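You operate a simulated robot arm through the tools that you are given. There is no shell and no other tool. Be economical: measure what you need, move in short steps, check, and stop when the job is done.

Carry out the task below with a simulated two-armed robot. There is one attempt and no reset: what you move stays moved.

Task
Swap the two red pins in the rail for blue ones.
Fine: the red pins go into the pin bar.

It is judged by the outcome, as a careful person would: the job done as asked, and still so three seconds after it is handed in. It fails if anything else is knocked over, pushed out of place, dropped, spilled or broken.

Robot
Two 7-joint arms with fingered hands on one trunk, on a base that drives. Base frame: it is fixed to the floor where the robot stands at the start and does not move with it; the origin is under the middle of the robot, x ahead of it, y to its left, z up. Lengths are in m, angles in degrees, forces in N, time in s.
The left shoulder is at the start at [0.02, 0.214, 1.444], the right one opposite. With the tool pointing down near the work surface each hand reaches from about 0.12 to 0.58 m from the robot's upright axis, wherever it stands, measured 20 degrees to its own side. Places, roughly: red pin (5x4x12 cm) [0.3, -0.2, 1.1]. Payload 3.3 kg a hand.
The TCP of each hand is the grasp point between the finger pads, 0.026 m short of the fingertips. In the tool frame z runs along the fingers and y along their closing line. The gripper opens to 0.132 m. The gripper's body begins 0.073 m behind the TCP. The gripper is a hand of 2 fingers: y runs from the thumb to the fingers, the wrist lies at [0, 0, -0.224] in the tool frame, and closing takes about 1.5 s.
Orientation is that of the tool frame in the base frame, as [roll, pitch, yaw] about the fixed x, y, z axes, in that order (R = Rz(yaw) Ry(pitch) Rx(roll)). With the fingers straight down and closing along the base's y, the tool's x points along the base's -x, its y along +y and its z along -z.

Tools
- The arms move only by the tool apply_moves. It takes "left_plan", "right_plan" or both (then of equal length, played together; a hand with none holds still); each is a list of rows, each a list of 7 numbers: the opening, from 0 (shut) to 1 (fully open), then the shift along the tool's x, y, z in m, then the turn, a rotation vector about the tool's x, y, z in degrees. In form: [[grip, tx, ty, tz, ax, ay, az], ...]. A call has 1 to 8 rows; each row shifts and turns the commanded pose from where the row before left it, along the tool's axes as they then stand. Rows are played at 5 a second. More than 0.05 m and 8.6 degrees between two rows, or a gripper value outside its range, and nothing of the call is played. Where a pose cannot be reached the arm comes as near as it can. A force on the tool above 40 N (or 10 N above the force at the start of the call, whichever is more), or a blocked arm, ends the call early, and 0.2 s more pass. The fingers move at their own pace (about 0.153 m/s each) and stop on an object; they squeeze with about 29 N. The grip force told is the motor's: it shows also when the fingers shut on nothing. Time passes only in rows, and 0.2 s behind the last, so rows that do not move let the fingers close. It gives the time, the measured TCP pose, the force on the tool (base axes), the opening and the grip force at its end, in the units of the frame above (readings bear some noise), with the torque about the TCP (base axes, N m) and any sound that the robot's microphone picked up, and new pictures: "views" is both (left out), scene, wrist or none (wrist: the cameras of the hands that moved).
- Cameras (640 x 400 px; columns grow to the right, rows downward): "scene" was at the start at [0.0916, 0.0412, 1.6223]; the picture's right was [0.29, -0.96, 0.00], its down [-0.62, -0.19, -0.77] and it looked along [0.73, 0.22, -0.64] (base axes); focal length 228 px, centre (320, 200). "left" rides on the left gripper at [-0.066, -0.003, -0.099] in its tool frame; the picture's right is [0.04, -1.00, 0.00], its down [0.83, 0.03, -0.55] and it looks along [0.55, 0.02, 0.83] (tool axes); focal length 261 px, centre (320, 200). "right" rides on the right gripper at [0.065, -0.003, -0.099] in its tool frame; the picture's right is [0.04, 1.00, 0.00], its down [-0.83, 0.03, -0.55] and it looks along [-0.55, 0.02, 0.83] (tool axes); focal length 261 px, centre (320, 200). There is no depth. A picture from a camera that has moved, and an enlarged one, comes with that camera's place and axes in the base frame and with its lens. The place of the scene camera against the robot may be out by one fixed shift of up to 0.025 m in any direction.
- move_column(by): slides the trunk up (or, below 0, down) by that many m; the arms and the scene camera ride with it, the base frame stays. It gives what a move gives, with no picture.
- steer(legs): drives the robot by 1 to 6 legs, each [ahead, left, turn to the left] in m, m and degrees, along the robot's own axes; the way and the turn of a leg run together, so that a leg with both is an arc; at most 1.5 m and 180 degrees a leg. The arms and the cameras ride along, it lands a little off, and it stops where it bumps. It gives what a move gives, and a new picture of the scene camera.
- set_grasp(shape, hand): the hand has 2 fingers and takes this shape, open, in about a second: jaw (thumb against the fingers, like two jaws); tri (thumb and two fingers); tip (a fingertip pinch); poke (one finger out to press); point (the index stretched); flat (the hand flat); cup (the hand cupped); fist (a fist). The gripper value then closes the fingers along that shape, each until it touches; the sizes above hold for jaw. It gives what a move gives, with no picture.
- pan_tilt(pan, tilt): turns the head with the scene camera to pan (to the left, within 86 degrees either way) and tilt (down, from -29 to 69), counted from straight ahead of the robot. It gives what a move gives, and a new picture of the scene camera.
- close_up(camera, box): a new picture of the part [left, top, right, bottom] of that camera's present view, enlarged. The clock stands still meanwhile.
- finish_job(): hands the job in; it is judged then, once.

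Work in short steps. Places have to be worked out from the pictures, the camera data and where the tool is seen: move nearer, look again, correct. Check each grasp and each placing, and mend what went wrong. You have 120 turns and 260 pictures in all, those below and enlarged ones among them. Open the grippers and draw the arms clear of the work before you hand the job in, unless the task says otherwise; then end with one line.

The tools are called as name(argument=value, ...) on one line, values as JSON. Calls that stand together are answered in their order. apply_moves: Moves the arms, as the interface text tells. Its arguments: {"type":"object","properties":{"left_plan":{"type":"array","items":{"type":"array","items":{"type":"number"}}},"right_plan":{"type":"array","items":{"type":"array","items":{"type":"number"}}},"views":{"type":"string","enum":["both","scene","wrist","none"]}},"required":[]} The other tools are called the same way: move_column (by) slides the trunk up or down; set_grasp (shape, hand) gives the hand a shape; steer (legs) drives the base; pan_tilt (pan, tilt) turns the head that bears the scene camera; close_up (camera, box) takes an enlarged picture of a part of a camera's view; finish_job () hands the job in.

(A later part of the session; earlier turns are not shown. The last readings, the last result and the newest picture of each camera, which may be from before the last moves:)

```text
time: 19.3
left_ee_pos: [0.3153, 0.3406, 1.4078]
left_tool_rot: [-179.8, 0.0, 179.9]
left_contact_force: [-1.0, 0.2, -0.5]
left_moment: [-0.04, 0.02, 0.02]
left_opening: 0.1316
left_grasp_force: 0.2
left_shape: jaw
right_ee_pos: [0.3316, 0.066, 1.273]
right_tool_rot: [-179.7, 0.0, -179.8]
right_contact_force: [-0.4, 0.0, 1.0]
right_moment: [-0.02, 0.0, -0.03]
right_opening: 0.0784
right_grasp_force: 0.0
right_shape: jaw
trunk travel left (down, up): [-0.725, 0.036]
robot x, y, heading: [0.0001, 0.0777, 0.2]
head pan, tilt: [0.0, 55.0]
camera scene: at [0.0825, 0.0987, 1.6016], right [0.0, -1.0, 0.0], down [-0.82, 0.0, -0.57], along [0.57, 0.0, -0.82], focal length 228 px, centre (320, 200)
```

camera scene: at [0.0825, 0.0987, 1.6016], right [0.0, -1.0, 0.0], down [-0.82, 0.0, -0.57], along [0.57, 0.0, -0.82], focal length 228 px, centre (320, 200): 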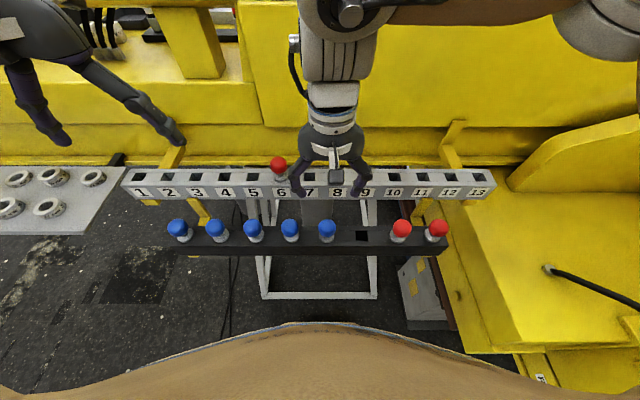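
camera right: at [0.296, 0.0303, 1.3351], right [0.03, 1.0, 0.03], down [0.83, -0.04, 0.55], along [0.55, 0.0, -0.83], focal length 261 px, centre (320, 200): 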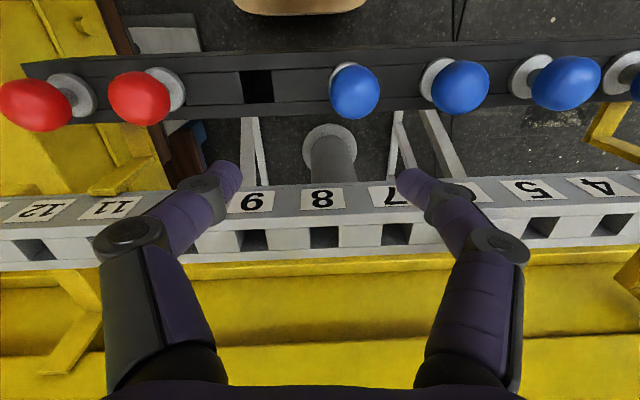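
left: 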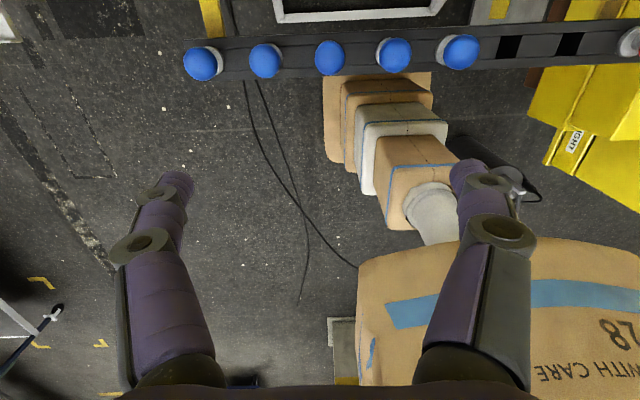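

Driving works well, and the hand is above blue 5. I'll measure with the wrist camera after lowering a bit.

apply_moves(right_plan=[[0.6, -0.006, -0.005, 0.03, 0, 0, 0], [0.6, 0, 0, 0.03, 0, 0, 0], [0.6, 0, 0, 0, 0, 0, 0]], views="wrist")

```text
time: 20.1
left_ee_pos: [0.3152, 0.3386, 1.4094]
left_tool_rot: [-179.9, 0.0, -180.0]
left_contact_force: [0.7, -0.2, -0.3]
left_moment: [0.03, -0.03, 0.02]
left_opening: 0.1319
left_grasp_force: 0.0
left_shape: jaw
right_ee_pos: [0.337, 0.0582, 1.2125]
right_tool_rot: [-179.9, -0.1, -179.8]
right_contact_force: [0.7, 0.6, 0.4]
right_moment: [-0.03, 0.01, 0.03]
right_opening: 0.0789
right_grasp_force: 0.1
right_shape: jaw
trunk travel left (down, up): [-0.725, 0.036]
robot x, y, heading: [0.004, 0.0775, 0.2]
head pan, tilt: [0.0, 55.0]
camera right: at [0.2714, 0.0548, 1.3118], right [-0.04, 1.0, 0.0], down [0.83, 0.04, 0.55], along [0.55, 0.02, -0.83], focal length 261 px, centre (320, 200)
```

right: 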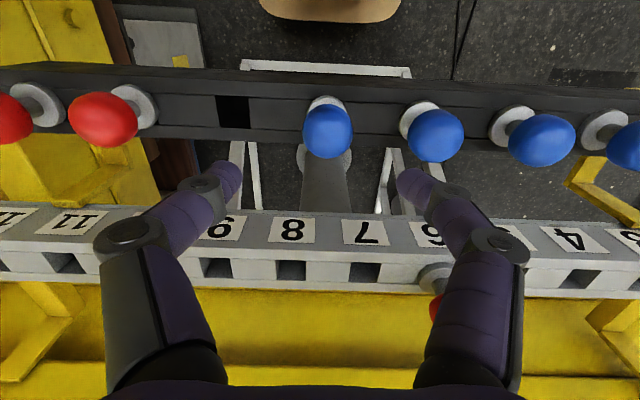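

Blue 5's ball is at ≈(0.341, 0.063). I'll descend to z≈1.104 around it.

apply_moves(right_plan=[[0.6, -0.004, 0.005, 0.03, 0, 0, 0], [0.6, 0, 0, 0.03, 0, 0, 0], [0.6, 0, 0, 0.03, 0, 0, 0], [0.6, 0, 0, 0.019, 0, 0, 0], [0.6, 0, 0, 0, 0, 0, 0]], views="both")

```text
time: 21.3
left_ee_pos: [0.3155, 0.3389, 1.4093]
left_tool_rot: [-179.9, 0.0, -180.0]
left_contact_force: [-0.2, -0.4, 0.0]
left_moment: [0.04, 0.02, 0.01]
left_opening: 0.1319
left_grasp_force: 0.0
left_shape: jaw
right_ee_pos: [0.3424, 0.0625, 1.1018]
right_tool_rot: [-179.9, -0.1, -179.8]
right_contact_force: [0.5, 0.8, -0.2]
right_moment: [0.05, 0.03, 0.05]
right_opening: 0.0787
right_grasp_force: 0.1
right_shape: jaw
trunk travel left (down, up): [-0.725, 0.036]
robot x, y, heading: [-0.0002, 0.0798, -0.0]
head pan, tilt: [0.0, 55.0]
camera scene: at [0.0823, 0.0965, 1.6016], right [0.0, -1.0, 0.0], down [-0.82, 0.0, -0.57], along [0.57, 0.0, -0.82], focal length 228 px, centre (320, 200)
camera right: at [0.276, 0.06, 1.2021], right [-0.04, 1.0, 0.0], down [0.83, 0.04, 0.55], along [0.55, 0.02, -0.83], focal length 261 px, centre (320, 200)
```

scene: 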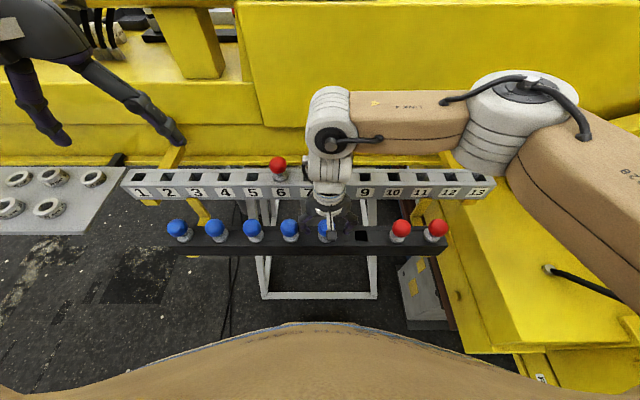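
right: 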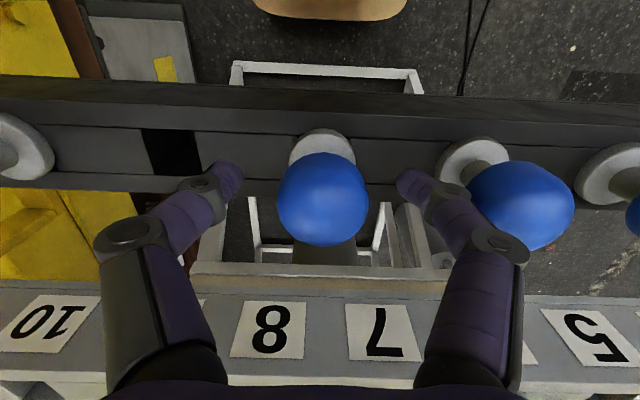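

The ball is nearly centred. I'll shift 1.5 mm and close.

apply_moves(right_plan=[[0.6, 0, 0.0015, 0, 0, 0, 0], [0.4, 0, 0, 0, 0, 0, 0], [0.2, 0, 0, 0, 0, 0, 0], [0, 0, 0, 0, 0, 0, 0], [0, 0, 0, 0, 0, 0, 0], [0, 0, 0, 0, 0, 0, 0]], views="wrist")

```text
time: 22.7
left_ee_pos: [0.3166, 0.34, 1.4086]
left_tool_rot: [-179.9, 0.0, -180.0]
left_contact_force: [0.9, 0.4, -0.4]
left_moment: [-0.01, 0.0, -0.03]
left_opening: 0.132
left_grasp_force: 0.1
left_shape: jaw
right_ee_pos: [0.341, 0.0662, 1.104]
right_tool_rot: [-179.9, -0.1, -179.9]
right_contact_force: [-0.3, 2.7, -3.0]
right_moment: [0.24, 0.0, -0.04]
right_opening: 0.0175
right_grasp_force: 28.8
right_shape: jaw
trunk travel left (down, up): [-0.725, 0.036]
robot x, y, heading: [0.0001, 0.0813, -0.1]
head pan, tilt: [0.0, 55.0]
camera right: at [0.2756, 0.0625, 1.2028], right [-0.04, 1.0, 0.0], down [0.83, 0.04, 0.55], along [0.55, 0.02, -0.83], focal length 261 px, centre (320, 200)
```

right: 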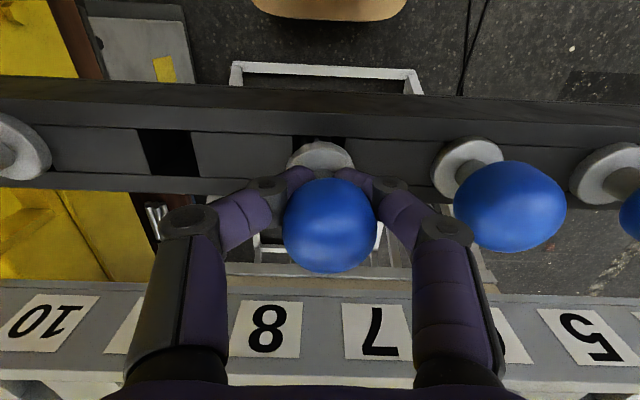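

Gripped with a slight tilt, much as with the red pin. I'll lift and measure.

apply_moves(right_plan=[[0, 0, 0, -0.015, 0, 0, 0], [0, 0, 0, -0.02, 0, 0, 0], [0, 0, 0, -0.03, 0, 0, 0], [0, 0, 0, -0.035, 0, 0, 0], [0, 0, 0, -0.035, 0, 0, 0], [0, 0, 0, -0.035, 0, 0, 0], [0, 0, 0, -0.02, 0, 0, 0], [0, 0, 0, 0, 0, 0, 0]], views="scene")

close_up(camera="right", box=[240, 80, 400, 280])

close_up(camera="scene", box=[260, 100, 390, 230])

```text
time: 24.5
left_ee_pos: [0.3153, 0.3389, 1.4089]
left_tool_rot: [-179.9, -0.1, 179.9]
left_contact_force: [-0.1, -0.2, 0.6]
left_moment: [0.0, 0.02, 0.01]
left_opening: 0.1321
left_grasp_force: 0.1
left_shape: jaw
right_ee_pos: [0.3406, 0.0661, 1.2946]
right_tool_rot: [-179.9, 0.0, -179.8]
right_contact_force: [-0.1, -0.3, -2.5]
right_moment: [0.01, 0.04, -0.01]
right_opening: 0.017
right_grasp_force: 29.4
right_shape: jaw
trunk travel left (down, up): [-0.725, 0.036]
robot x, y, heading: [0.0005, 0.0819, 0.0]
head pan, tilt: [0.0, 55.0]
camera scene: at [0.0828, 0.0966, 1.6016], right [0.0, -1.0, 0.0], down [-0.82, 0.0, -0.57], along [0.57, 0.0, -0.82], focal length 228 px, centre (320, 200)
```

scene: 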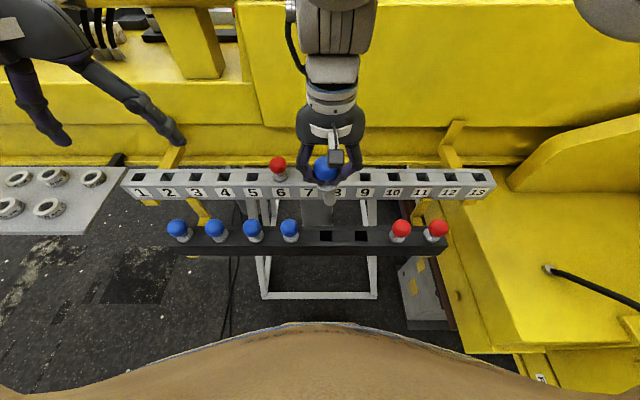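

```text
2.00 times, centred on (320, 180) of right
camera zoom: at [0.2754, 0.063, 1.3939], right [-0.04, 1.0, 0.0], down [0.83, 0.04, 0.55], along [0.55, 0.02, -0.83], focal length 521 px, centre (320, 240)
```

zoom: 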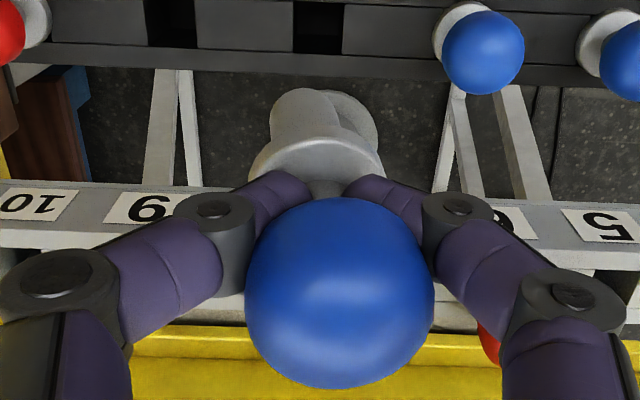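

```text
3.08 times, centred on (325, 165) of scene
camera zoom: at [0.0828, 0.0966, 1.6016], right [0.0, -1.0, 0.0], down [-0.82, 0.0, -0.57], along [0.57, 0.0, -0.82], focal length 702 px, centre (305, 308)
```

zoom: 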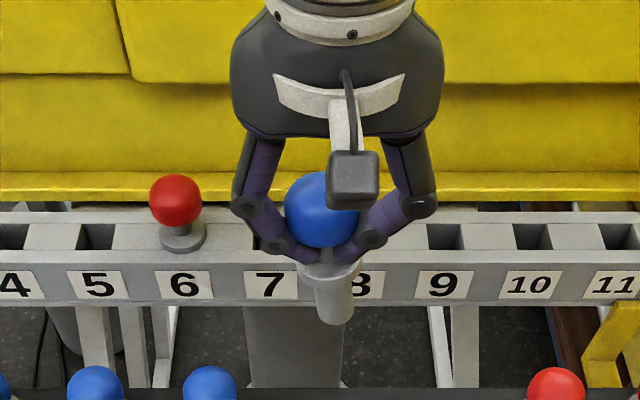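

Blue pin leans about 10° in both y and x (tip toward -y and -x). I'll rotate the tool to straighten it and look again.

apply_moves(right_plan=[[0, 0, 0, 0, -4.5, -4, 0], [0, 0, 0, 0, -4.5, -4, 0], [0, 0, 0, 0, 0, 0, 0]], views="none")

close_up(camera="right", box=[240, 80, 400, 280])

close_up(camera="scene", box=[260, 100, 390, 230])

```text
time: 25.3
left_ee_pos: [0.3155, 0.3396, 1.4096]
left_tool_rot: [-179.9, 0.0, -179.9]
left_contact_force: [-0.7, -0.8, -0.6]
left_moment: [-0.03, 0.0, 0.02]
left_opening: 0.132
left_grasp_force: 0.1
left_shape: jaw
right_ee_pos: [0.3427, 0.0668, 1.2938]
right_tool_rot: [171.1, 7.9, 179.6]
right_contact_force: [0.1, -0.4, -1.9]
right_moment: [-0.02, 0.01, 0.0]
right_opening: 0.0169
right_grasp_force: 29.0
right_shape: jaw
trunk travel left (down, up): [-0.725, 0.036]
robot x, y, heading: [-0.0006, 0.0797, 0.2]
head pan, tilt: [0.0, 55.0]
```

```text
2.00 times, centred on (320, 180) of right
camera zoom: at [0.2623, 0.0487, 1.3823], right [-0.05, 0.99, 0.15], down [0.75, -0.06, 0.66], along [0.66, 0.15, -0.74], focal length 521 px, centre (320, 240)
```

zoom: 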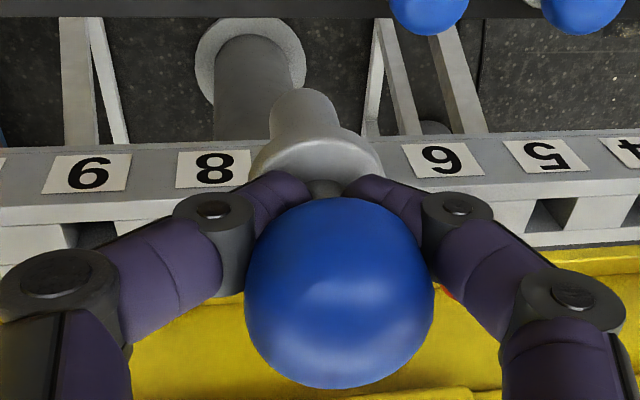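

```text
3.08 times, centred on (325, 165) of scene
camera zoom: at [0.0825, 0.0975, 1.6016], right [0.0, -1.0, 0.0], down [-0.82, 0.0, -0.57], along [0.57, 0.0, -0.82], focal length 702 px, centre (305, 308)
```

zoom: 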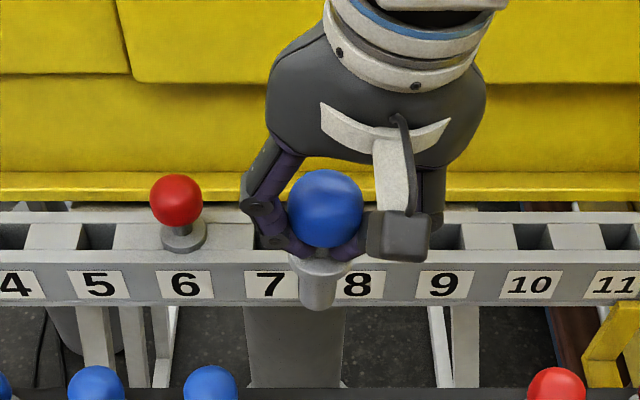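

The pin is now vertical, with its axis about +7 mm x and +4.5 mm y from the TCP. I'll drive back right 8 cm, then carry it toward rail hole 12.

steer(legs=[[0, -0.08, 0]])

```text
time: 26.3
left_ee_pos: [0.3169, 0.2579, 1.409]
left_tool_rot: [-180.0, 0.0, -179.9]
left_contact_force: [0.6, 0.1, 0.6]
left_moment: [0.01, -0.04, -0.02]
left_opening: 0.1319
left_grasp_force: 0.1
left_shape: jaw
right_ee_pos: [0.34, -0.0165, 1.295]
right_tool_rot: [171.0, 7.9, 179.6]
right_contact_force: [0.2, -0.4, -2.8]
right_moment: [0.03, 0.03, -0.02]
right_opening: 0.0171
right_grasp_force: 29.1
right_shape: jaw
trunk travel left (down, up): [-0.725, 0.036]
robot x, y, heading: [-0.0012, -0.0042, -0.3]
head pan, tilt: [0.0, 55.0]
camera scene: at [0.0825, 0.0152, 1.6016], right [0.0, -1.0, 0.0], down [-0.82, 0.0, -0.57], along [0.57, 0.0, -0.82], focal length 228 px, centre (320, 200)
```

scene: 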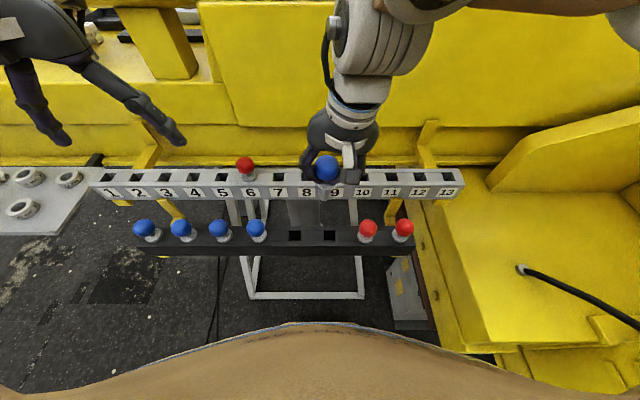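

Back in place. I'll move above hole 12.

apply_moves(right_plan=[[0, -0.0184, -0.0364, -0.0031, 0, 0, 0], [0, -0.0184, -0.0364, -0.0031, 0, 0, 0], [0, -0.0184, -0.0364, -0.0031, 0, 0, 0], [0, -0.0184, -0.0364, -0.0031, 0, 0, 0], [0, -0.0184, -0.0364, -0.0031, 0, 0, 0], [0, -0.0184, -0.0364, -0.0031, 0, 0, 0], [0, -0.0184, -0.0364, -0.0031, 0, 0, 0], [0, 0, 0, 0, 0, 0, 0]], views="both")

close_up(camera="right", box=[240, 60, 400, 185])

close_up(camera="scene", box=[380, 90, 480, 200])

```text
time: 28.1
left_ee_pos: [0.3151, 0.2595, 1.4085]
left_tool_rot: [-180.0, -0.1, 180.0]
left_contact_force: [-0.4, 0.1, 0.0]
left_moment: [0.0, 0.02, 0.02]
left_opening: 0.1317
left_grasp_force: 0.1
left_shape: jaw
right_ee_pos: [0.4674, -0.2714, 1.2927]
right_tool_rot: [171.2, 7.8, 179.5]
right_contact_force: [0.8, 0.0, -2.9]
right_moment: [-0.03, 0.05, 0.03]
right_opening: 0.0166
right_grasp_force: 28.9
right_shape: jaw
trunk travel left (down, up): [-0.725, 0.036]
robot x, y, heading: [0.0009, 0.0017, -0.1]
head pan, tilt: [0.0, 55.0]
camera scene: at [0.0823, 0.0175, 1.6016], right [0.0, -1.0, 0.0], down [-0.82, 0.0, -0.57], along [0.57, 0.0, -0.82], focal length 228 px, centre (320, 200)
camera right: at [0.3886, -0.2883, 1.3817], right [-0.05, 0.99, 0.15], down [0.75, -0.06, 0.66], along [0.66, 0.15, -0.74], focal length 261 px, centre (320, 200)
```

scene: 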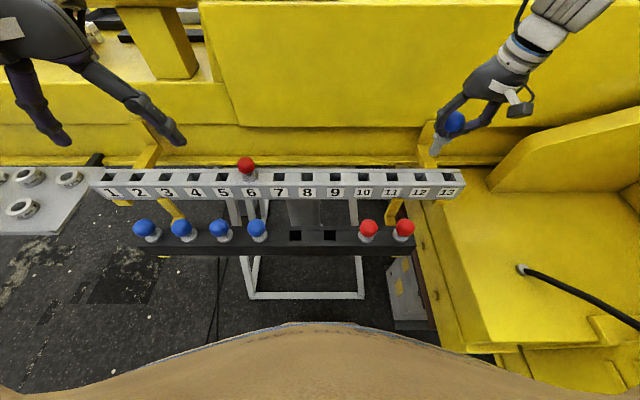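
right: 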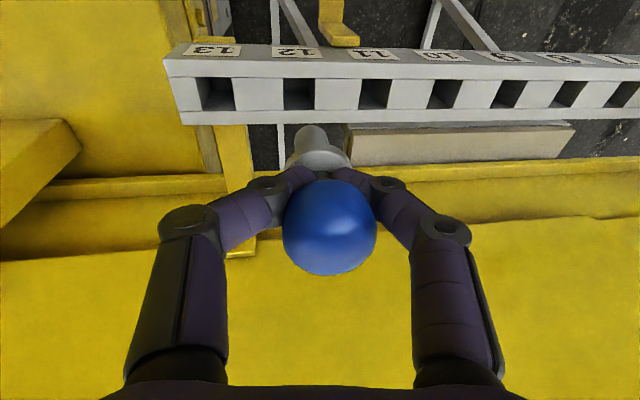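

```text
3.20 times, centred on (320, 122) of right
camera zoom: at [0.3886, -0.2883, 1.3817], right [-0.05, 0.99, 0.15], down [0.75, -0.06, 0.66], along [0.66, 0.15, -0.74], focal length 834 px, centre (320, 448)
```

zoom: 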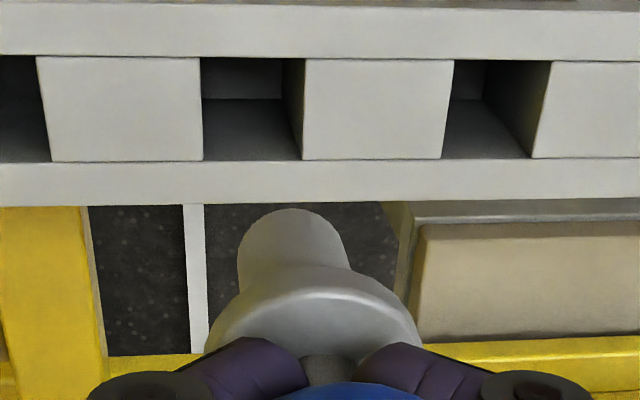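

```text
3.64 times, centred on (430, 145) of scene
camera zoom: at [0.0823, 0.0175, 1.6016], right [0.0, -1.0, 0.0], down [-0.82, 0.0, -0.57], along [0.57, 0.0, -0.82], focal length 830 px, centre (-80, 400)
```

zoom: 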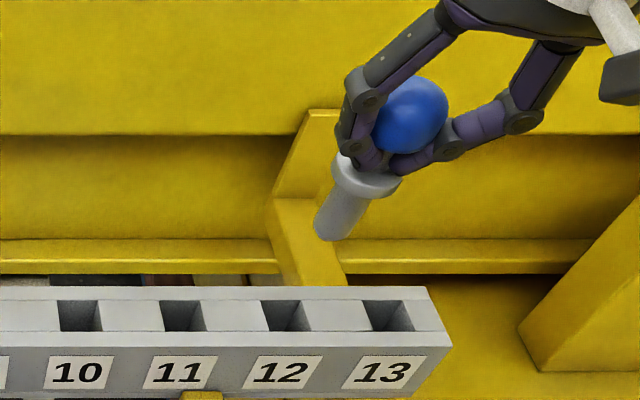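

Tip axis ≈(0.478, -0.264) against hole 12 ≈(0.476, -0.266), so it is close. I'll descend 5.5 cm vertically and re-check.

apply_moves(right_plan=[[0, 0.0043, -0.0047, 0.0268, 0, 0, 0], [0, 0.0043, -0.0047, 0.0268, 0, 0, 0], [0, 0, 0, 0, 0, 0, 0]], views="none")

close_up(camera="right", box=[240, 60, 400, 185])

close_up(camera="scene", box=[380, 100, 480, 200])

```text
time: 28.9
left_ee_pos: [0.3156, 0.2598, 1.4094]
left_tool_rot: [-179.8, 0.1, 180.0]
left_contact_force: [-0.3, -0.2, 0.1]
left_moment: [-0.04, -0.03, -0.03]
left_opening: 0.1319
left_grasp_force: 0.0
left_shape: jaw
right_ee_pos: [0.4656, -0.2713, 1.2388]
right_tool_rot: [171.1, 7.9, 179.5]
right_contact_force: [0.3, 1.1, -1.9]
right_moment: [-0.01, -0.02, 0.01]
right_opening: 0.0165
right_grasp_force: 28.6
right_shape: jaw
trunk travel left (down, up): [-0.725, 0.036]
robot x, y, heading: [0.0017, 0.0008, 0.2]
head pan, tilt: [0.0, 55.0]
```

```text
3.20 times, centred on (320, 122) of right
camera zoom: at [0.3867, -0.2893, 1.3264], right [-0.05, 0.99, 0.15], down [0.75, -0.06, 0.66], along [0.66, 0.15, -0.74], focal length 834 px, centre (320, 448)
```

zoom: 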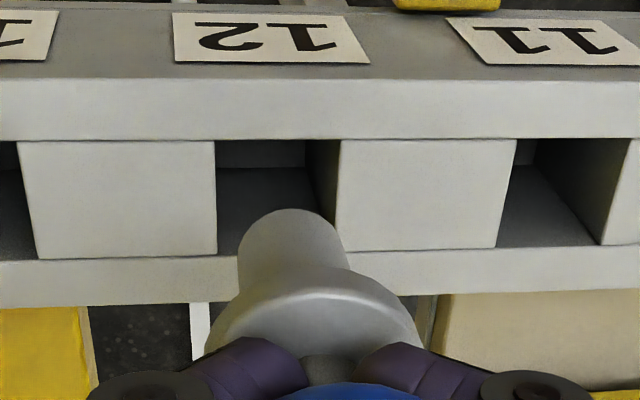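

```text
4.00 times, centred on (430, 150) of scene
camera zoom: at [0.0823, 0.0168, 1.6016], right [0.0, -1.0, 0.0], down [-0.82, 0.0, -0.57], along [0.57, 0.0, -0.82], focal length 913 px, centre (-120, 400)
```

zoom: 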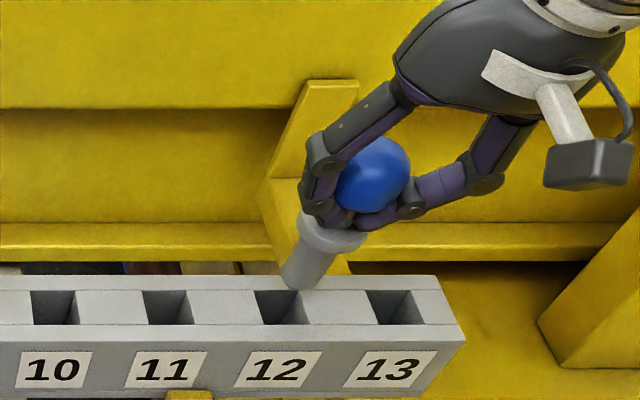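

Aligned within about 1.5 mm. I'll descend to just above the surface and look.

apply_moves(right_plan=[[0, 0.0027, -0.0041, 0.0265, 0, 0, 0], [0, 0, 0, 0, 0, 0, 0]], views="none")

close_up(camera="right", box=[240, 60, 400, 185])

close_up(camera="scene", box=[380, 110, 480, 210])

```text
time: 29.5
left_ee_pos: [0.3158, 0.2609, 1.4085]
left_tool_rot: [-179.9, 0.0, 180.0]
left_contact_force: [0.1, 0.3, 0.7]
left_moment: [0.04, -0.02, 0.01]
left_opening: 0.1319
left_grasp_force: 0.1
left_shape: jaw
right_ee_pos: [0.4675, -0.2705, 1.2121]
right_tool_rot: [171.1, 8.0, 179.5]
right_contact_force: [-0.1, 0.4, -2.9]
right_moment: [-0.01, 0.02, 0.01]
right_opening: 0.0166
right_grasp_force: 28.7
right_shape: jaw
trunk travel left (down, up): [-0.725, 0.036]
robot x, y, heading: [-0.001, 0.0023, 0.0]
head pan, tilt: [0.0, 55.0]
```

```text
3.20 times, centred on (320, 122) of right
camera zoom: at [0.3884, -0.2886, 1.3], right [-0.05, 0.99, 0.15], down [0.75, -0.06, 0.66], along [0.66, 0.15, -0.74], focal length 834 px, centre (320, 448)
```

zoom: 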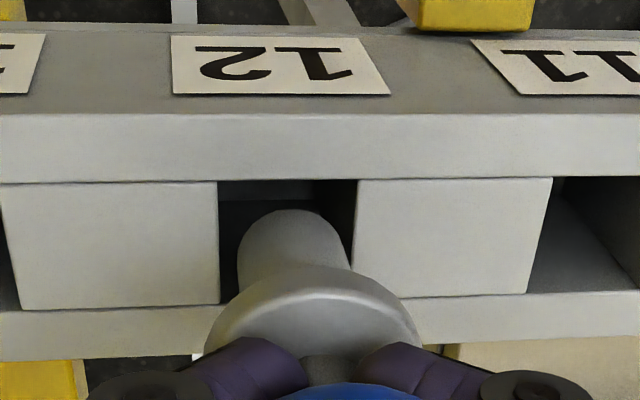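

```text
4.00 times, centred on (430, 160) of scene
camera zoom: at [0.0821, 0.017, 1.6016], right [0.0, -1.0, 0.0], down [-0.82, 0.0, -0.57], along [0.57, 0.0, -0.82], focal length 913 px, centre (-120, 360)
```

zoom: 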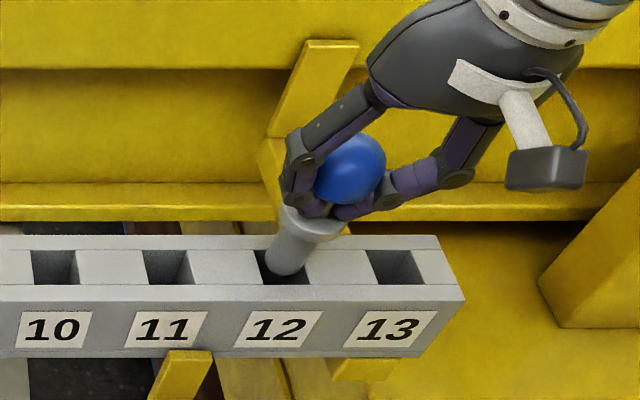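

The tip is inside the hole outline. I'll insert 3 cm.

apply_moves(right_plan=[[0, 0.0014, -0.0015, 0.0098, 0, 0, 0], [0, 0.0014, -0.0015, 0.0098, 0, 0, 0], [0, 0.0014, -0.0015, 0.0098, 0, 0, 0], [0, 0, 0, 0, 0, 0, 0]], views="none")

close_up(camera="right", box=[240, 60, 400, 185])

close_up(camera="scene", box=[380, 110, 480, 210])

```text
time: 30.5
left_ee_pos: [0.3155, 0.2591, 1.4096]
left_tool_rot: [-180.0, 0.0, 180.0]
left_contact_force: [0.4, -0.1, -0.1]
left_moment: [0.04, 0.01, 0.06]
left_opening: 0.132
left_grasp_force: 0.2
left_shape: jaw
right_ee_pos: [0.4693, -0.2709, 1.182]
right_tool_rot: [171.1, 7.9, 179.5]
right_contact_force: [0.4, -0.3, -3.3]
right_moment: [-0.07, 0.03, 0.02]
right_opening: 0.0165
right_grasp_force: 28.6
right_shape: jaw
trunk travel left (down, up): [-0.725, 0.036]
robot x, y, heading: [0.0023, -0.0001, -0.3]
head pan, tilt: [0.0, 55.0]
```

```text
3.20 times, centred on (320, 122) of right
camera zoom: at [0.3895, -0.289, 1.2699], right [-0.05, 0.99, 0.15], down [0.75, -0.06, 0.66], along [0.66, 0.15, -0.74], focal length 834 px, centre (320, 448)
```

zoom: 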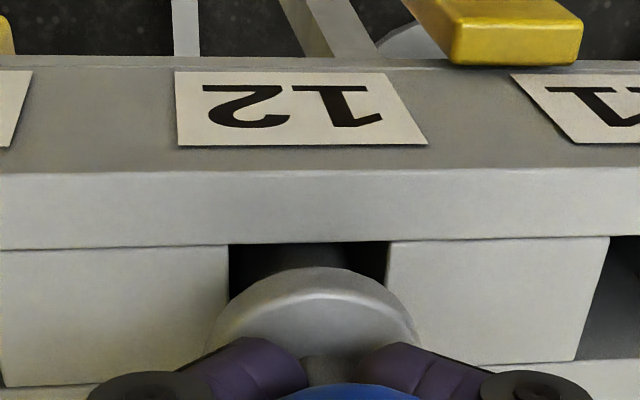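

```text
4.00 times, centred on (430, 160) of scene
camera zoom: at [0.0825, 0.0168, 1.6016], right [0.0, -1.0, 0.0], down [-0.82, 0.0, -0.57], along [0.57, 0.0, -0.82], focal length 913 px, centre (-120, 360)
```

zoom: 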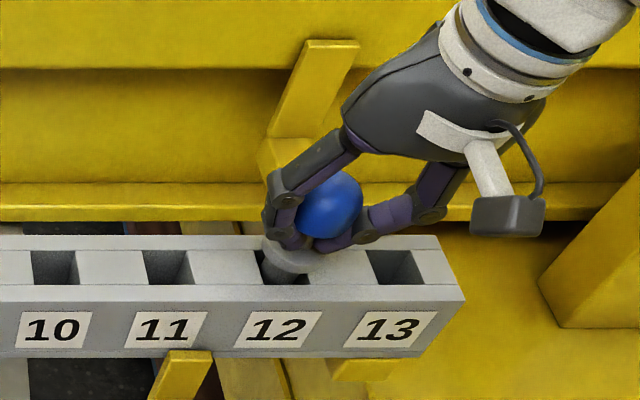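

Inserting cleanly. I'll lower another 1.2 cm to seat the collar.

apply_moves(right_plan=[[0, 0.0006, -0.0006, 0.0039, 0, 0, 0], [0, 0.0006, -0.0006, 0.0039, 0, 0, 0], [0, 0.0006, -0.0006, 0.0039, 0, 0, 0], [0, 0, 0, 0, 0, 0, 0]], views="none")

close_up(camera="right", box=[220, 100, 420, 280])

close_up(camera="scene", box=[380, 110, 480, 210])

```text
time: 31.5
left_ee_pos: [0.3158, 0.2583, 1.4098]
left_tool_rot: [180.0, 0.0, -180.0]
left_contact_force: [-0.8, 0.1, 0.2]
left_moment: [-0.02, 0.04, -0.01]
left_opening: 0.1319
left_grasp_force: 0.1
left_shape: jaw
right_ee_pos: [0.4682, -0.2714, 1.1698]
right_tool_rot: [171.1, 7.9, 179.4]
right_contact_force: [0.0, 0.0, -2.8]
right_moment: [-0.01, 0.01, -0.01]
right_opening: 0.0167
right_grasp_force: 29.2
right_shape: jaw
trunk travel left (down, up): [-0.725, 0.036]
robot x, y, heading: [-0.0013, -0.001, -0.1]
head pan, tilt: [0.0, 55.0]
```

```text
2.22 times, centred on (320, 190) of right
camera zoom: at [0.3894, -0.2889, 1.2576], right [-0.05, 0.99, 0.15], down [0.75, -0.06, 0.66], along [0.66, 0.15, -0.74], focal length 579 px, centre (320, 222)
```

zoom: 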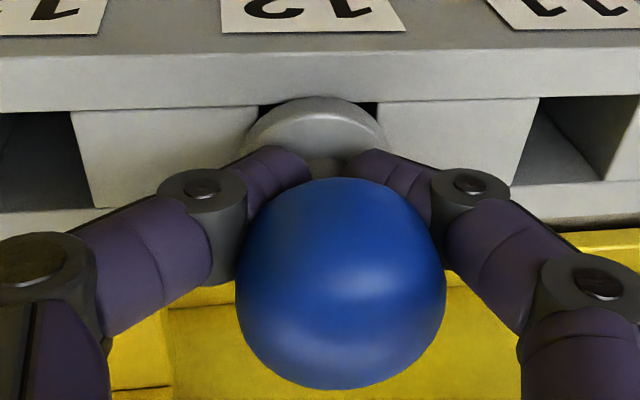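

```text
4.00 times, centred on (430, 160) of scene
camera zoom: at [0.0825, 0.0166, 1.6016], right [0.0, -1.0, 0.0], down [-0.82, 0.0, -0.57], along [0.57, 0.0, -0.82], focal length 913 px, centre (-120, 360)
```

zoom: 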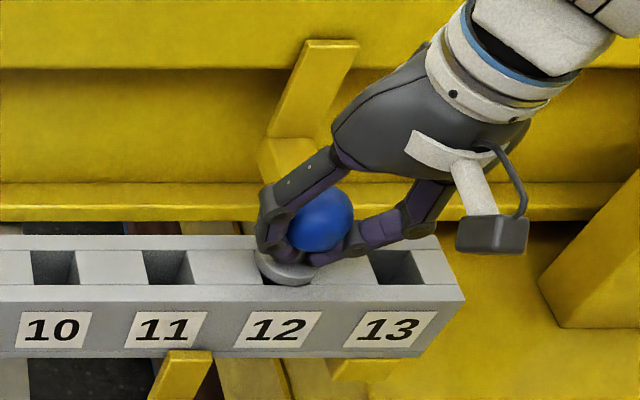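

The collar looks seated within a millimetre or two. I'll lower 1.5 mm more and open.

apply_moves(right_plan=[[0, 0.0002, -0.0002, 0.0015, 0, 0, 0], [0.15, 0, 0, 0, 0, 0, 0], [0.3, 0, 0, 0, 0, 0, 0], [0.45, 0, 0, 0, 0, 0, 0], [0.52, 0, 0, 0, 0, 0, 0], [0.52, 0, 0, 0, 0, 0, 0]], views="wrist")

close_up(camera="scene", box=[380, 110, 480, 210])

```text
time: 32.9
left_ee_pos: [0.3154, 0.2582, 1.4088]
left_tool_rot: [-180.0, 0.0, 179.9]
left_contact_force: [-0.2, -0.8, 0.3]
left_moment: [-0.01, 0.0, -0.02]
left_opening: 0.1316
left_grasp_force: 0.0
left_shape: jaw
right_ee_pos: [0.4681, -0.2713, 1.1687]
right_tool_rot: [171.0, 7.9, 179.4]
right_contact_force: [0.0, -0.9, -0.3]
right_moment: [-0.01, -0.02, -0.01]
right_opening: 0.0683
right_grasp_force: 0.0
right_shape: jaw
trunk travel left (down, up): [-0.725, 0.036]
robot x, y, heading: [-0.0001, 0.0017, -0.2]
head pan, tilt: [0.0, 55.0]
camera right: at [0.3895, -0.2887, 1.2565], right [-0.05, 0.99, 0.15], down [0.75, -0.06, 0.66], along [0.66, 0.15, -0.74], focal length 261 px, centre (320, 200)
```

right: 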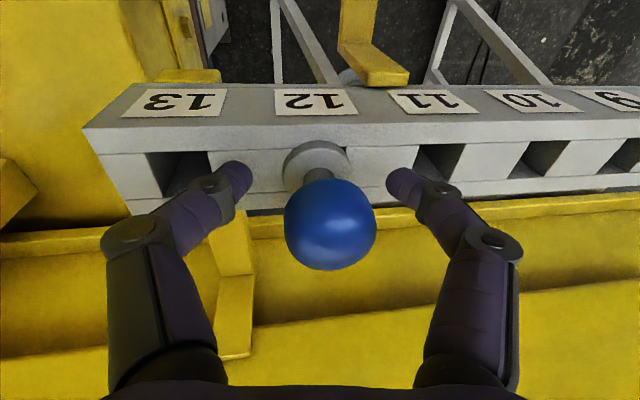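

```text
4.00 times, centred on (430, 160) of scene
camera zoom: at [0.0824, 0.0167, 1.6016], right [0.0, -1.0, 0.0], down [-0.82, 0.0, -0.57], along [0.57, 0.0, -0.82], focal length 913 px, centre (-120, 360)
```

zoom: 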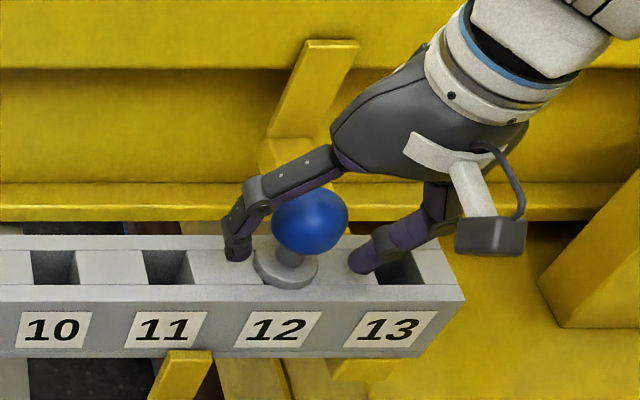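

Blue pin is seated in hole 12 exactly as the red one was. I'll retreat along the tool axis, level the hand, and park the right arm clear.

apply_moves(right_plan=[[0.52, 0, 0, -0.03, 0, 0, 0], [0.52, 0, 0, -0.03, 0, 0, 0], [0.52, 0, 0, -0.035, 0, 0, 0], [0.52, 0, 0, -0.035, 4.5, 4, 0], [0.52, 0, 0, -0.03, 4.5, 4, 0], [0.52, 0.04, 0, -0.02, 0, 0, 0], [0.52, 0.04, -0.01, -0.02, 0, 0, 0], [0.52, 0.04, -0.01, 0, 0, 0, 0]], views="scene")

close_up(camera="left", box=[0, 0, 640, 400])

```text
time: 34.7
left_ee_pos: [0.3156, 0.2582, 1.41]
left_tool_rot: [179.9, 0.1, -180.0]
left_contact_force: [0.1, -0.4, -0.4]
left_moment: [0.01, -0.05, -0.02]
left_opening: 0.1319
left_grasp_force: 0.1
left_shape: jaw
right_ee_pos: [0.3293, -0.3152, 1.3632]
right_tool_rot: [-179.9, -0.1, -179.8]
right_contact_force: [-0.2, -0.1, -0.3]
right_moment: [0.04, -0.01, 0.0]
right_opening: 0.0683
right_grasp_force: 0.0
right_shape: jaw
trunk travel left (down, up): [-0.725, 0.036]
robot x, y, heading: [0.004, 0.0032, -0.0]
head pan, tilt: [0.0, 55.0]
camera scene: at [0.081, 0.0157, 1.6017], right [0.0, -1.0, 0.0], down [-0.82, 0.0, -0.57], along [0.57, 0.0, -0.82], focal length 228 px, centre (320, 200)
```

scene: 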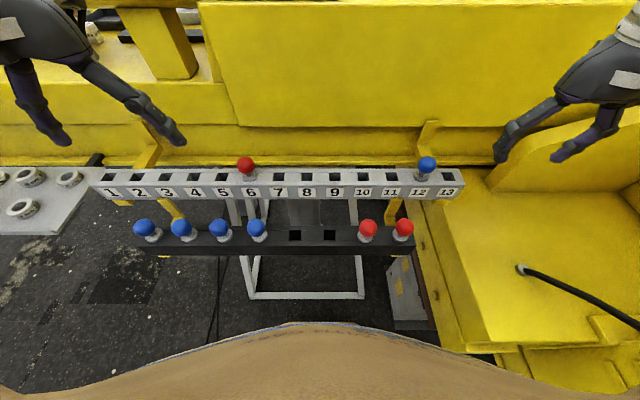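

```text
1.00 times, centred on (320, 200) of left (not enlarged: the box is as wide or as high as the picture)
camera zoom: at [0.3789, 0.2559, 1.5086], right [-0.04, -1.0, 0.0], down [-0.83, 0.03, 0.55], along [-0.55, 0.02, -0.83], focal length 261 px, centre (320, 200)
```

zoom: 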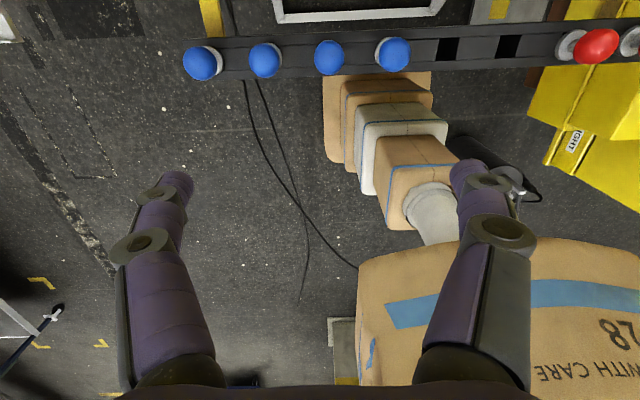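

One swap is done. The right hand's procedure works and its view is good, so I'll drive the base 0.28 m left and do the second swap with the same hand.

steer(legs=[[0, 0.28, 0]])

```text
time: 36.7
left_ee_pos: [0.3155, 0.5371, 1.4097]
left_tool_rot: [-180.0, 0.0, -180.0]
left_contact_force: [0.4, 0.5, -0.2]
left_moment: [-0.01, -0.01, 0.03]
left_opening: 0.1321
left_grasp_force: 0.0
left_shape: jaw
right_ee_pos: [0.3313, -0.0353, 1.3626]
right_tool_rot: [-179.9, -0.2, -179.8]
right_contact_force: [-0.2, 0.3, 0.6]
right_moment: [-0.04, 0.0, -0.02]
right_opening: 0.0681
right_grasp_force: 0.1
right_shape: jaw
trunk travel left (down, up): [-0.725, 0.036]
robot x, y, heading: [-0.0023, 0.275, 0.1]
head pan, tilt: [0.0, 55.0]
camera scene: at [0.0824, 0.2944, 1.6016], right [0.0, -1.0, 0.0], down [-0.82, 0.0, -0.57], along [0.57, 0.0, -0.82], focal length 228 px, centre (320, 200)
```

scene: 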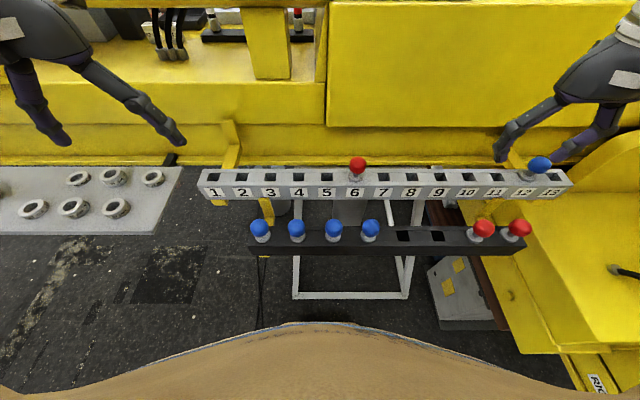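

The base has arrived safely. I'll move the right hand above red pin 6 (≈0.478, 0.181).

apply_moves(right_plan=[[0.6, -0.021, 0.0307, 0.009, 0, 0, 0], [0.6, -0.021, 0.0307, 0.009, 0, 0, 0], [0.6, -0.021, 0.0307, 0.009, 0, 0, 0], [0.6, -0.021, 0.0307, 0.009, 0, 0, 0], [0.6, -0.021, 0.0307, 0.009, 0, 0, 0], [0.6, -0.021, 0.0307, 0.009, 0, 0, 0], [0.6, -0.021, 0.0307, 0.009, 0, 0, 0], [0.6, 0, 0, 0, 0, 0, 0]], views="wrist")

```text
time: 38.5
left_ee_pos: [0.3156, 0.5359, 1.4104]
left_tool_rot: [179.9, 0.0, -179.8]
left_contact_force: [1.0, 0.1, 0.7]
left_moment: [0.07, 0.01, -0.01]
left_opening: 0.1316
left_grasp_force: 0.0
left_shape: jaw
right_ee_pos: [0.4768, 0.1786, 1.2986]
right_tool_rot: [-179.9, -0.2, -179.7]
right_contact_force: [0.5, -0.3, 0.0]
right_moment: [0.0, 0.01, -0.02]
right_opening: 0.0787
right_grasp_force: 0.1
right_shape: jaw
trunk travel left (down, up): [-0.725, 0.036]
robot x, y, heading: [0.0003, 0.2801, 0.0]
head pan, tilt: [0.0, 55.0]
camera right: at [0.4099, 0.1757, 1.3994], right [-0.05, 1.0, 0.0], down [0.83, 0.04, 0.55], along [0.55, 0.02, -0.83], focal length 261 px, centre (320, 200)
```

right: 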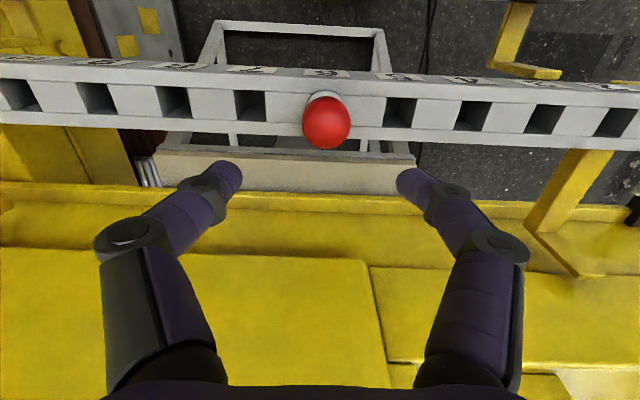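

Red 6's ball is at ≈(0.478, 0.183). I'll descend around it.

apply_moves(right_plan=[[0.6, -0.001, 0.0045, 0.03, 0, 0, 0], [0.6, 0, 0, 0.03, 0, 0, 0], [0.6, 0, 0, 0.03, 0, 0, 0], [0.6, 0, 0, 0.025, 0, 0, 0], [0.6, 0, 0, 0.012, 0, 0, 0], [0.6, 0, 0, 0, 0, 0, 0]], views="both")

```text
time: 39.9
left_ee_pos: [0.316, 0.5369, 1.4096]
left_tool_rot: [-179.9, 0.0, -179.9]
left_contact_force: [0.1, 0.2, 0.3]
left_moment: [-0.03, -0.03, 0.03]
left_opening: 0.1318
left_grasp_force: 0.0
left_shape: jaw
right_ee_pos: [0.4784, 0.1838, 1.1725]
right_tool_rot: [-179.9, -0.1, -179.8]
right_contact_force: [-0.3, -0.1, 0.1]
right_moment: [-0.01, 0.0, 0.01]
right_opening: 0.0787
right_grasp_force: 0.1
right_shape: jaw
trunk travel left (down, up): [-0.725, 0.036]
robot x, y, heading: [0.0019, 0.2743, 0.2]
head pan, tilt: [0.0, 55.0]
camera scene: at [0.0825, 0.2944, 1.6016], right [0.0, -1.0, 0.0], down [-0.82, 0.0, -0.57], along [0.57, 0.0, -0.82], focal length 228 px, centre (320, 200)
camera right: at [0.4124, 0.1808, 1.2722], right [-0.04, 1.0, 0.0], down [0.83, 0.04, 0.55], along [0.55, 0.02, -0.83], focal length 261 px, centre (320, 200)
```

scene: 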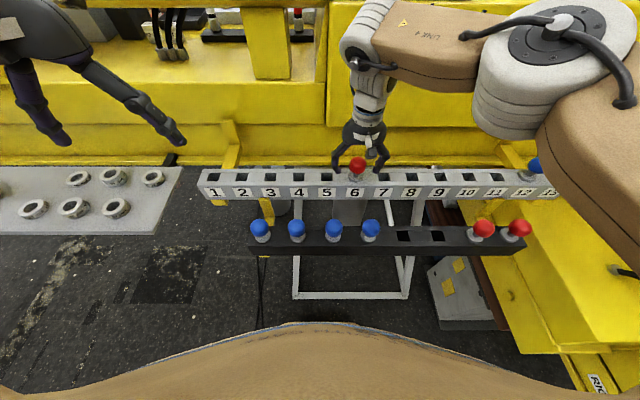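
right: 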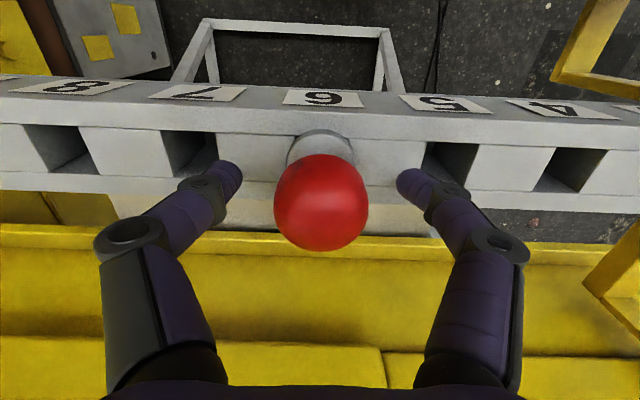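

The ball is centred, so I'll close and lift.

apply_moves(right_plan=[[0.4, 0, 0, 0, 0, 0, 0], [0.2, 0, 0, 0, 0, 0, 0], [0, 0, 0, 0, 0, 0, 0], [0, 0, 0, 0, 0, 0, 0], [0, 0, 0, 0, 0, 0, 0]], views="none")

apply_moves(right_plan=[[0, 0, 0, -0.015, 0, 0, 0], [0, 0, 0, -0.02, 0, 0, 0], [0, 0, 0, -0.025, 0, 0, 0], [0, 0, 0, -0.03, 0, 0, 0], [0, 0, 0, -0.03, 0, 0, 0], [0, 0, 0, 0, 0, 0, 0]], views="none")

close_up(camera="right", box=[240, 80, 400, 280])

close_up(camera="scene", box=[300, 60, 430, 190])

```text
time: 41.1
left_ee_pos: [0.3166, 0.5367, 1.4094]
left_tool_rot: [-179.9, 0.0, -179.9]
left_contact_force: [-0.2, -0.3, 0.1]
left_moment: [0.02, -0.01, -0.03]
left_opening: 0.1319
left_grasp_force: 0.3
left_shape: jaw
right_ee_pos: [0.478, 0.183, 1.1715]
right_tool_rot: [-179.9, -0.1, -179.7]
right_contact_force: [-0.6, 3.6, -3.8]
right_moment: [0.21, 0.02, -0.03]
right_opening: 0.0194
right_grasp_force: 28.8
right_shape: jaw
trunk travel left (down, up): [-0.725, 0.036]
robot x, y, heading: [0.0039, 0.2803, -0.0]
head pan, tilt: [0.0, 55.0]
```

```text
time: 42.5
left_ee_pos: [0.3165, 0.5371, 1.4091]
left_tool_rot: [-179.9, 0.0, -179.9]
left_contact_force: [0.0, -0.1, 0.4]
left_moment: [-0.02, 0.02, 0.01]
left_opening: 0.1321
left_grasp_force: 0.0
left_shape: jaw
right_ee_pos: [0.4798, 0.1817, 1.2926]
right_tool_rot: [-180.0, -0.4, 179.8]
right_contact_force: [-0.6, -0.4, -3.1]
right_moment: [-0.02, 0.01, 0.0]
right_opening: 0.0186
right_grasp_force: 28.9
right_shape: jaw
trunk travel left (down, up): [-0.725, 0.036]
robot x, y, heading: [0.0022, 0.2788, 0.0]
head pan, tilt: [0.0, 55.0]
```

```text
2.00 times, centred on (320, 180) of right
camera zoom: at [0.4158, 0.1779, 1.3923], right [-0.04, 1.0, 0.0], down [0.84, 0.03, 0.55], along [0.55, 0.02, -0.84], focal length 521 px, centre (320, 240)
```

zoom: 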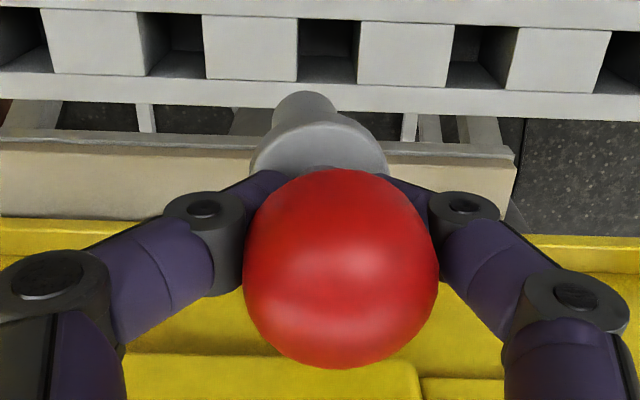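

```text
3.08 times, centred on (365, 125) of scene
camera zoom: at [0.0832, 0.2941, 1.6015], right [0.0, -1.0, 0.0], down [-0.82, 0.0, -0.57], along [0.57, 0.0, -0.82], focal length 702 px, centre (182, 431)
```

zoom: 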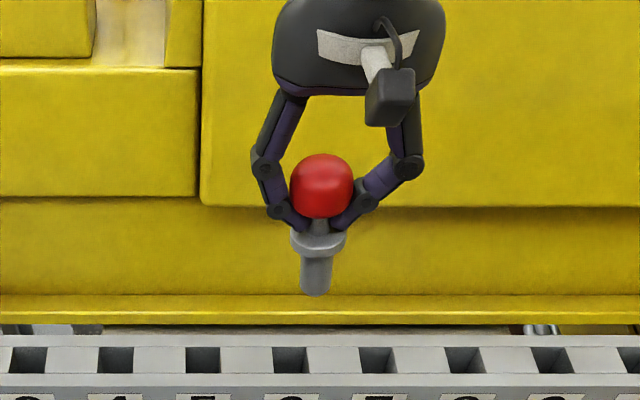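

This matches the first red pin, with about 6° of y-tilt. I'll carry it over bar hole 6 (0.3395, -0.029) and level it.

apply_moves(right_plan=[[0, 0.0237, -0.0355, 0, 0, 0, 0], [0, 0.0237, -0.0355, 0, 0, 0, 0], [0, 0.0237, -0.0355, 0, 0, 0, 0], [0, 0.0237, -0.0355, 0, 0, 0, 0], [0, 0.0237, -0.0355, 0, 0, 0, 0], [0, 0.0237, -0.0355, 0, 0, 0, 0], [0, 0, 0, 0, -6, 0, 0], [0, 0, 0, 0, 0, 0, 0]], views="scene")

close_up(camera="right", box=[220, 60, 420, 185])

```text
time: 44.3
left_ee_pos: [0.3147, 0.5368, 1.4078]
left_tool_rot: [-179.9, 0.0, -179.9]
left_contact_force: [-0.2, 0.0, 0.2]
left_moment: [-0.01, -0.03, -0.02]
left_opening: 0.132
left_grasp_force: 0.0
left_shape: jaw
right_ee_pos: [0.3363, -0.0296, 1.2919]
right_tool_rot: [174.2, -0.2, -179.8]
right_contact_force: [0.1, 0.6, -2.2]
right_moment: [-0.02, 0.0, 0.0]
right_opening: 0.0185
right_grasp_force: 29.1
right_shape: jaw
trunk travel left (down, up): [-0.725, 0.036]
robot x, y, heading: [0.0032, 0.2794, -0.1]
head pan, tilt: [0.0, 55.0]
camera scene: at [0.0824, 0.295, 1.6016], right [0.0, -1.0, 0.0], down [-0.82, 0.0, -0.57], along [0.57, 0.0, -0.82], focal length 228 px, centre (320, 200)
```

scene: 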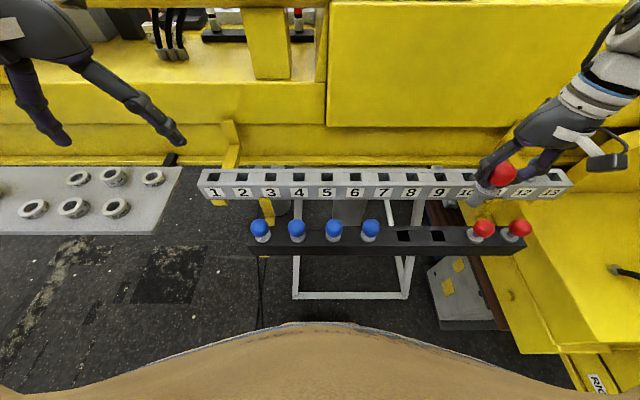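

```text
3.20 times, centred on (320, 122) of right
camera zoom: at [0.2716, -0.0422, 1.391], right [-0.04, 0.99, 0.1], down [0.83, -0.02, 0.55], along [0.55, 0.11, -0.83], focal length 834 px, centre (320, 448)
```

zoom: 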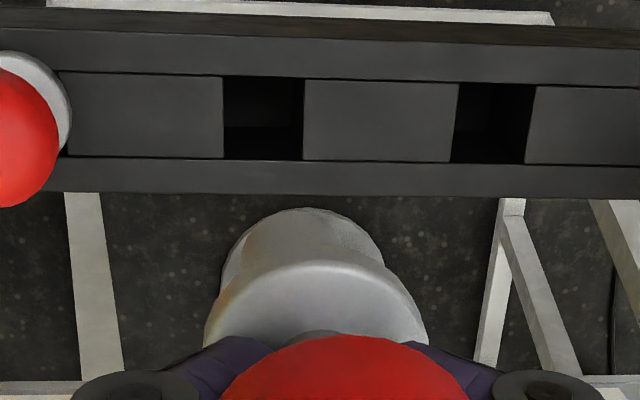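

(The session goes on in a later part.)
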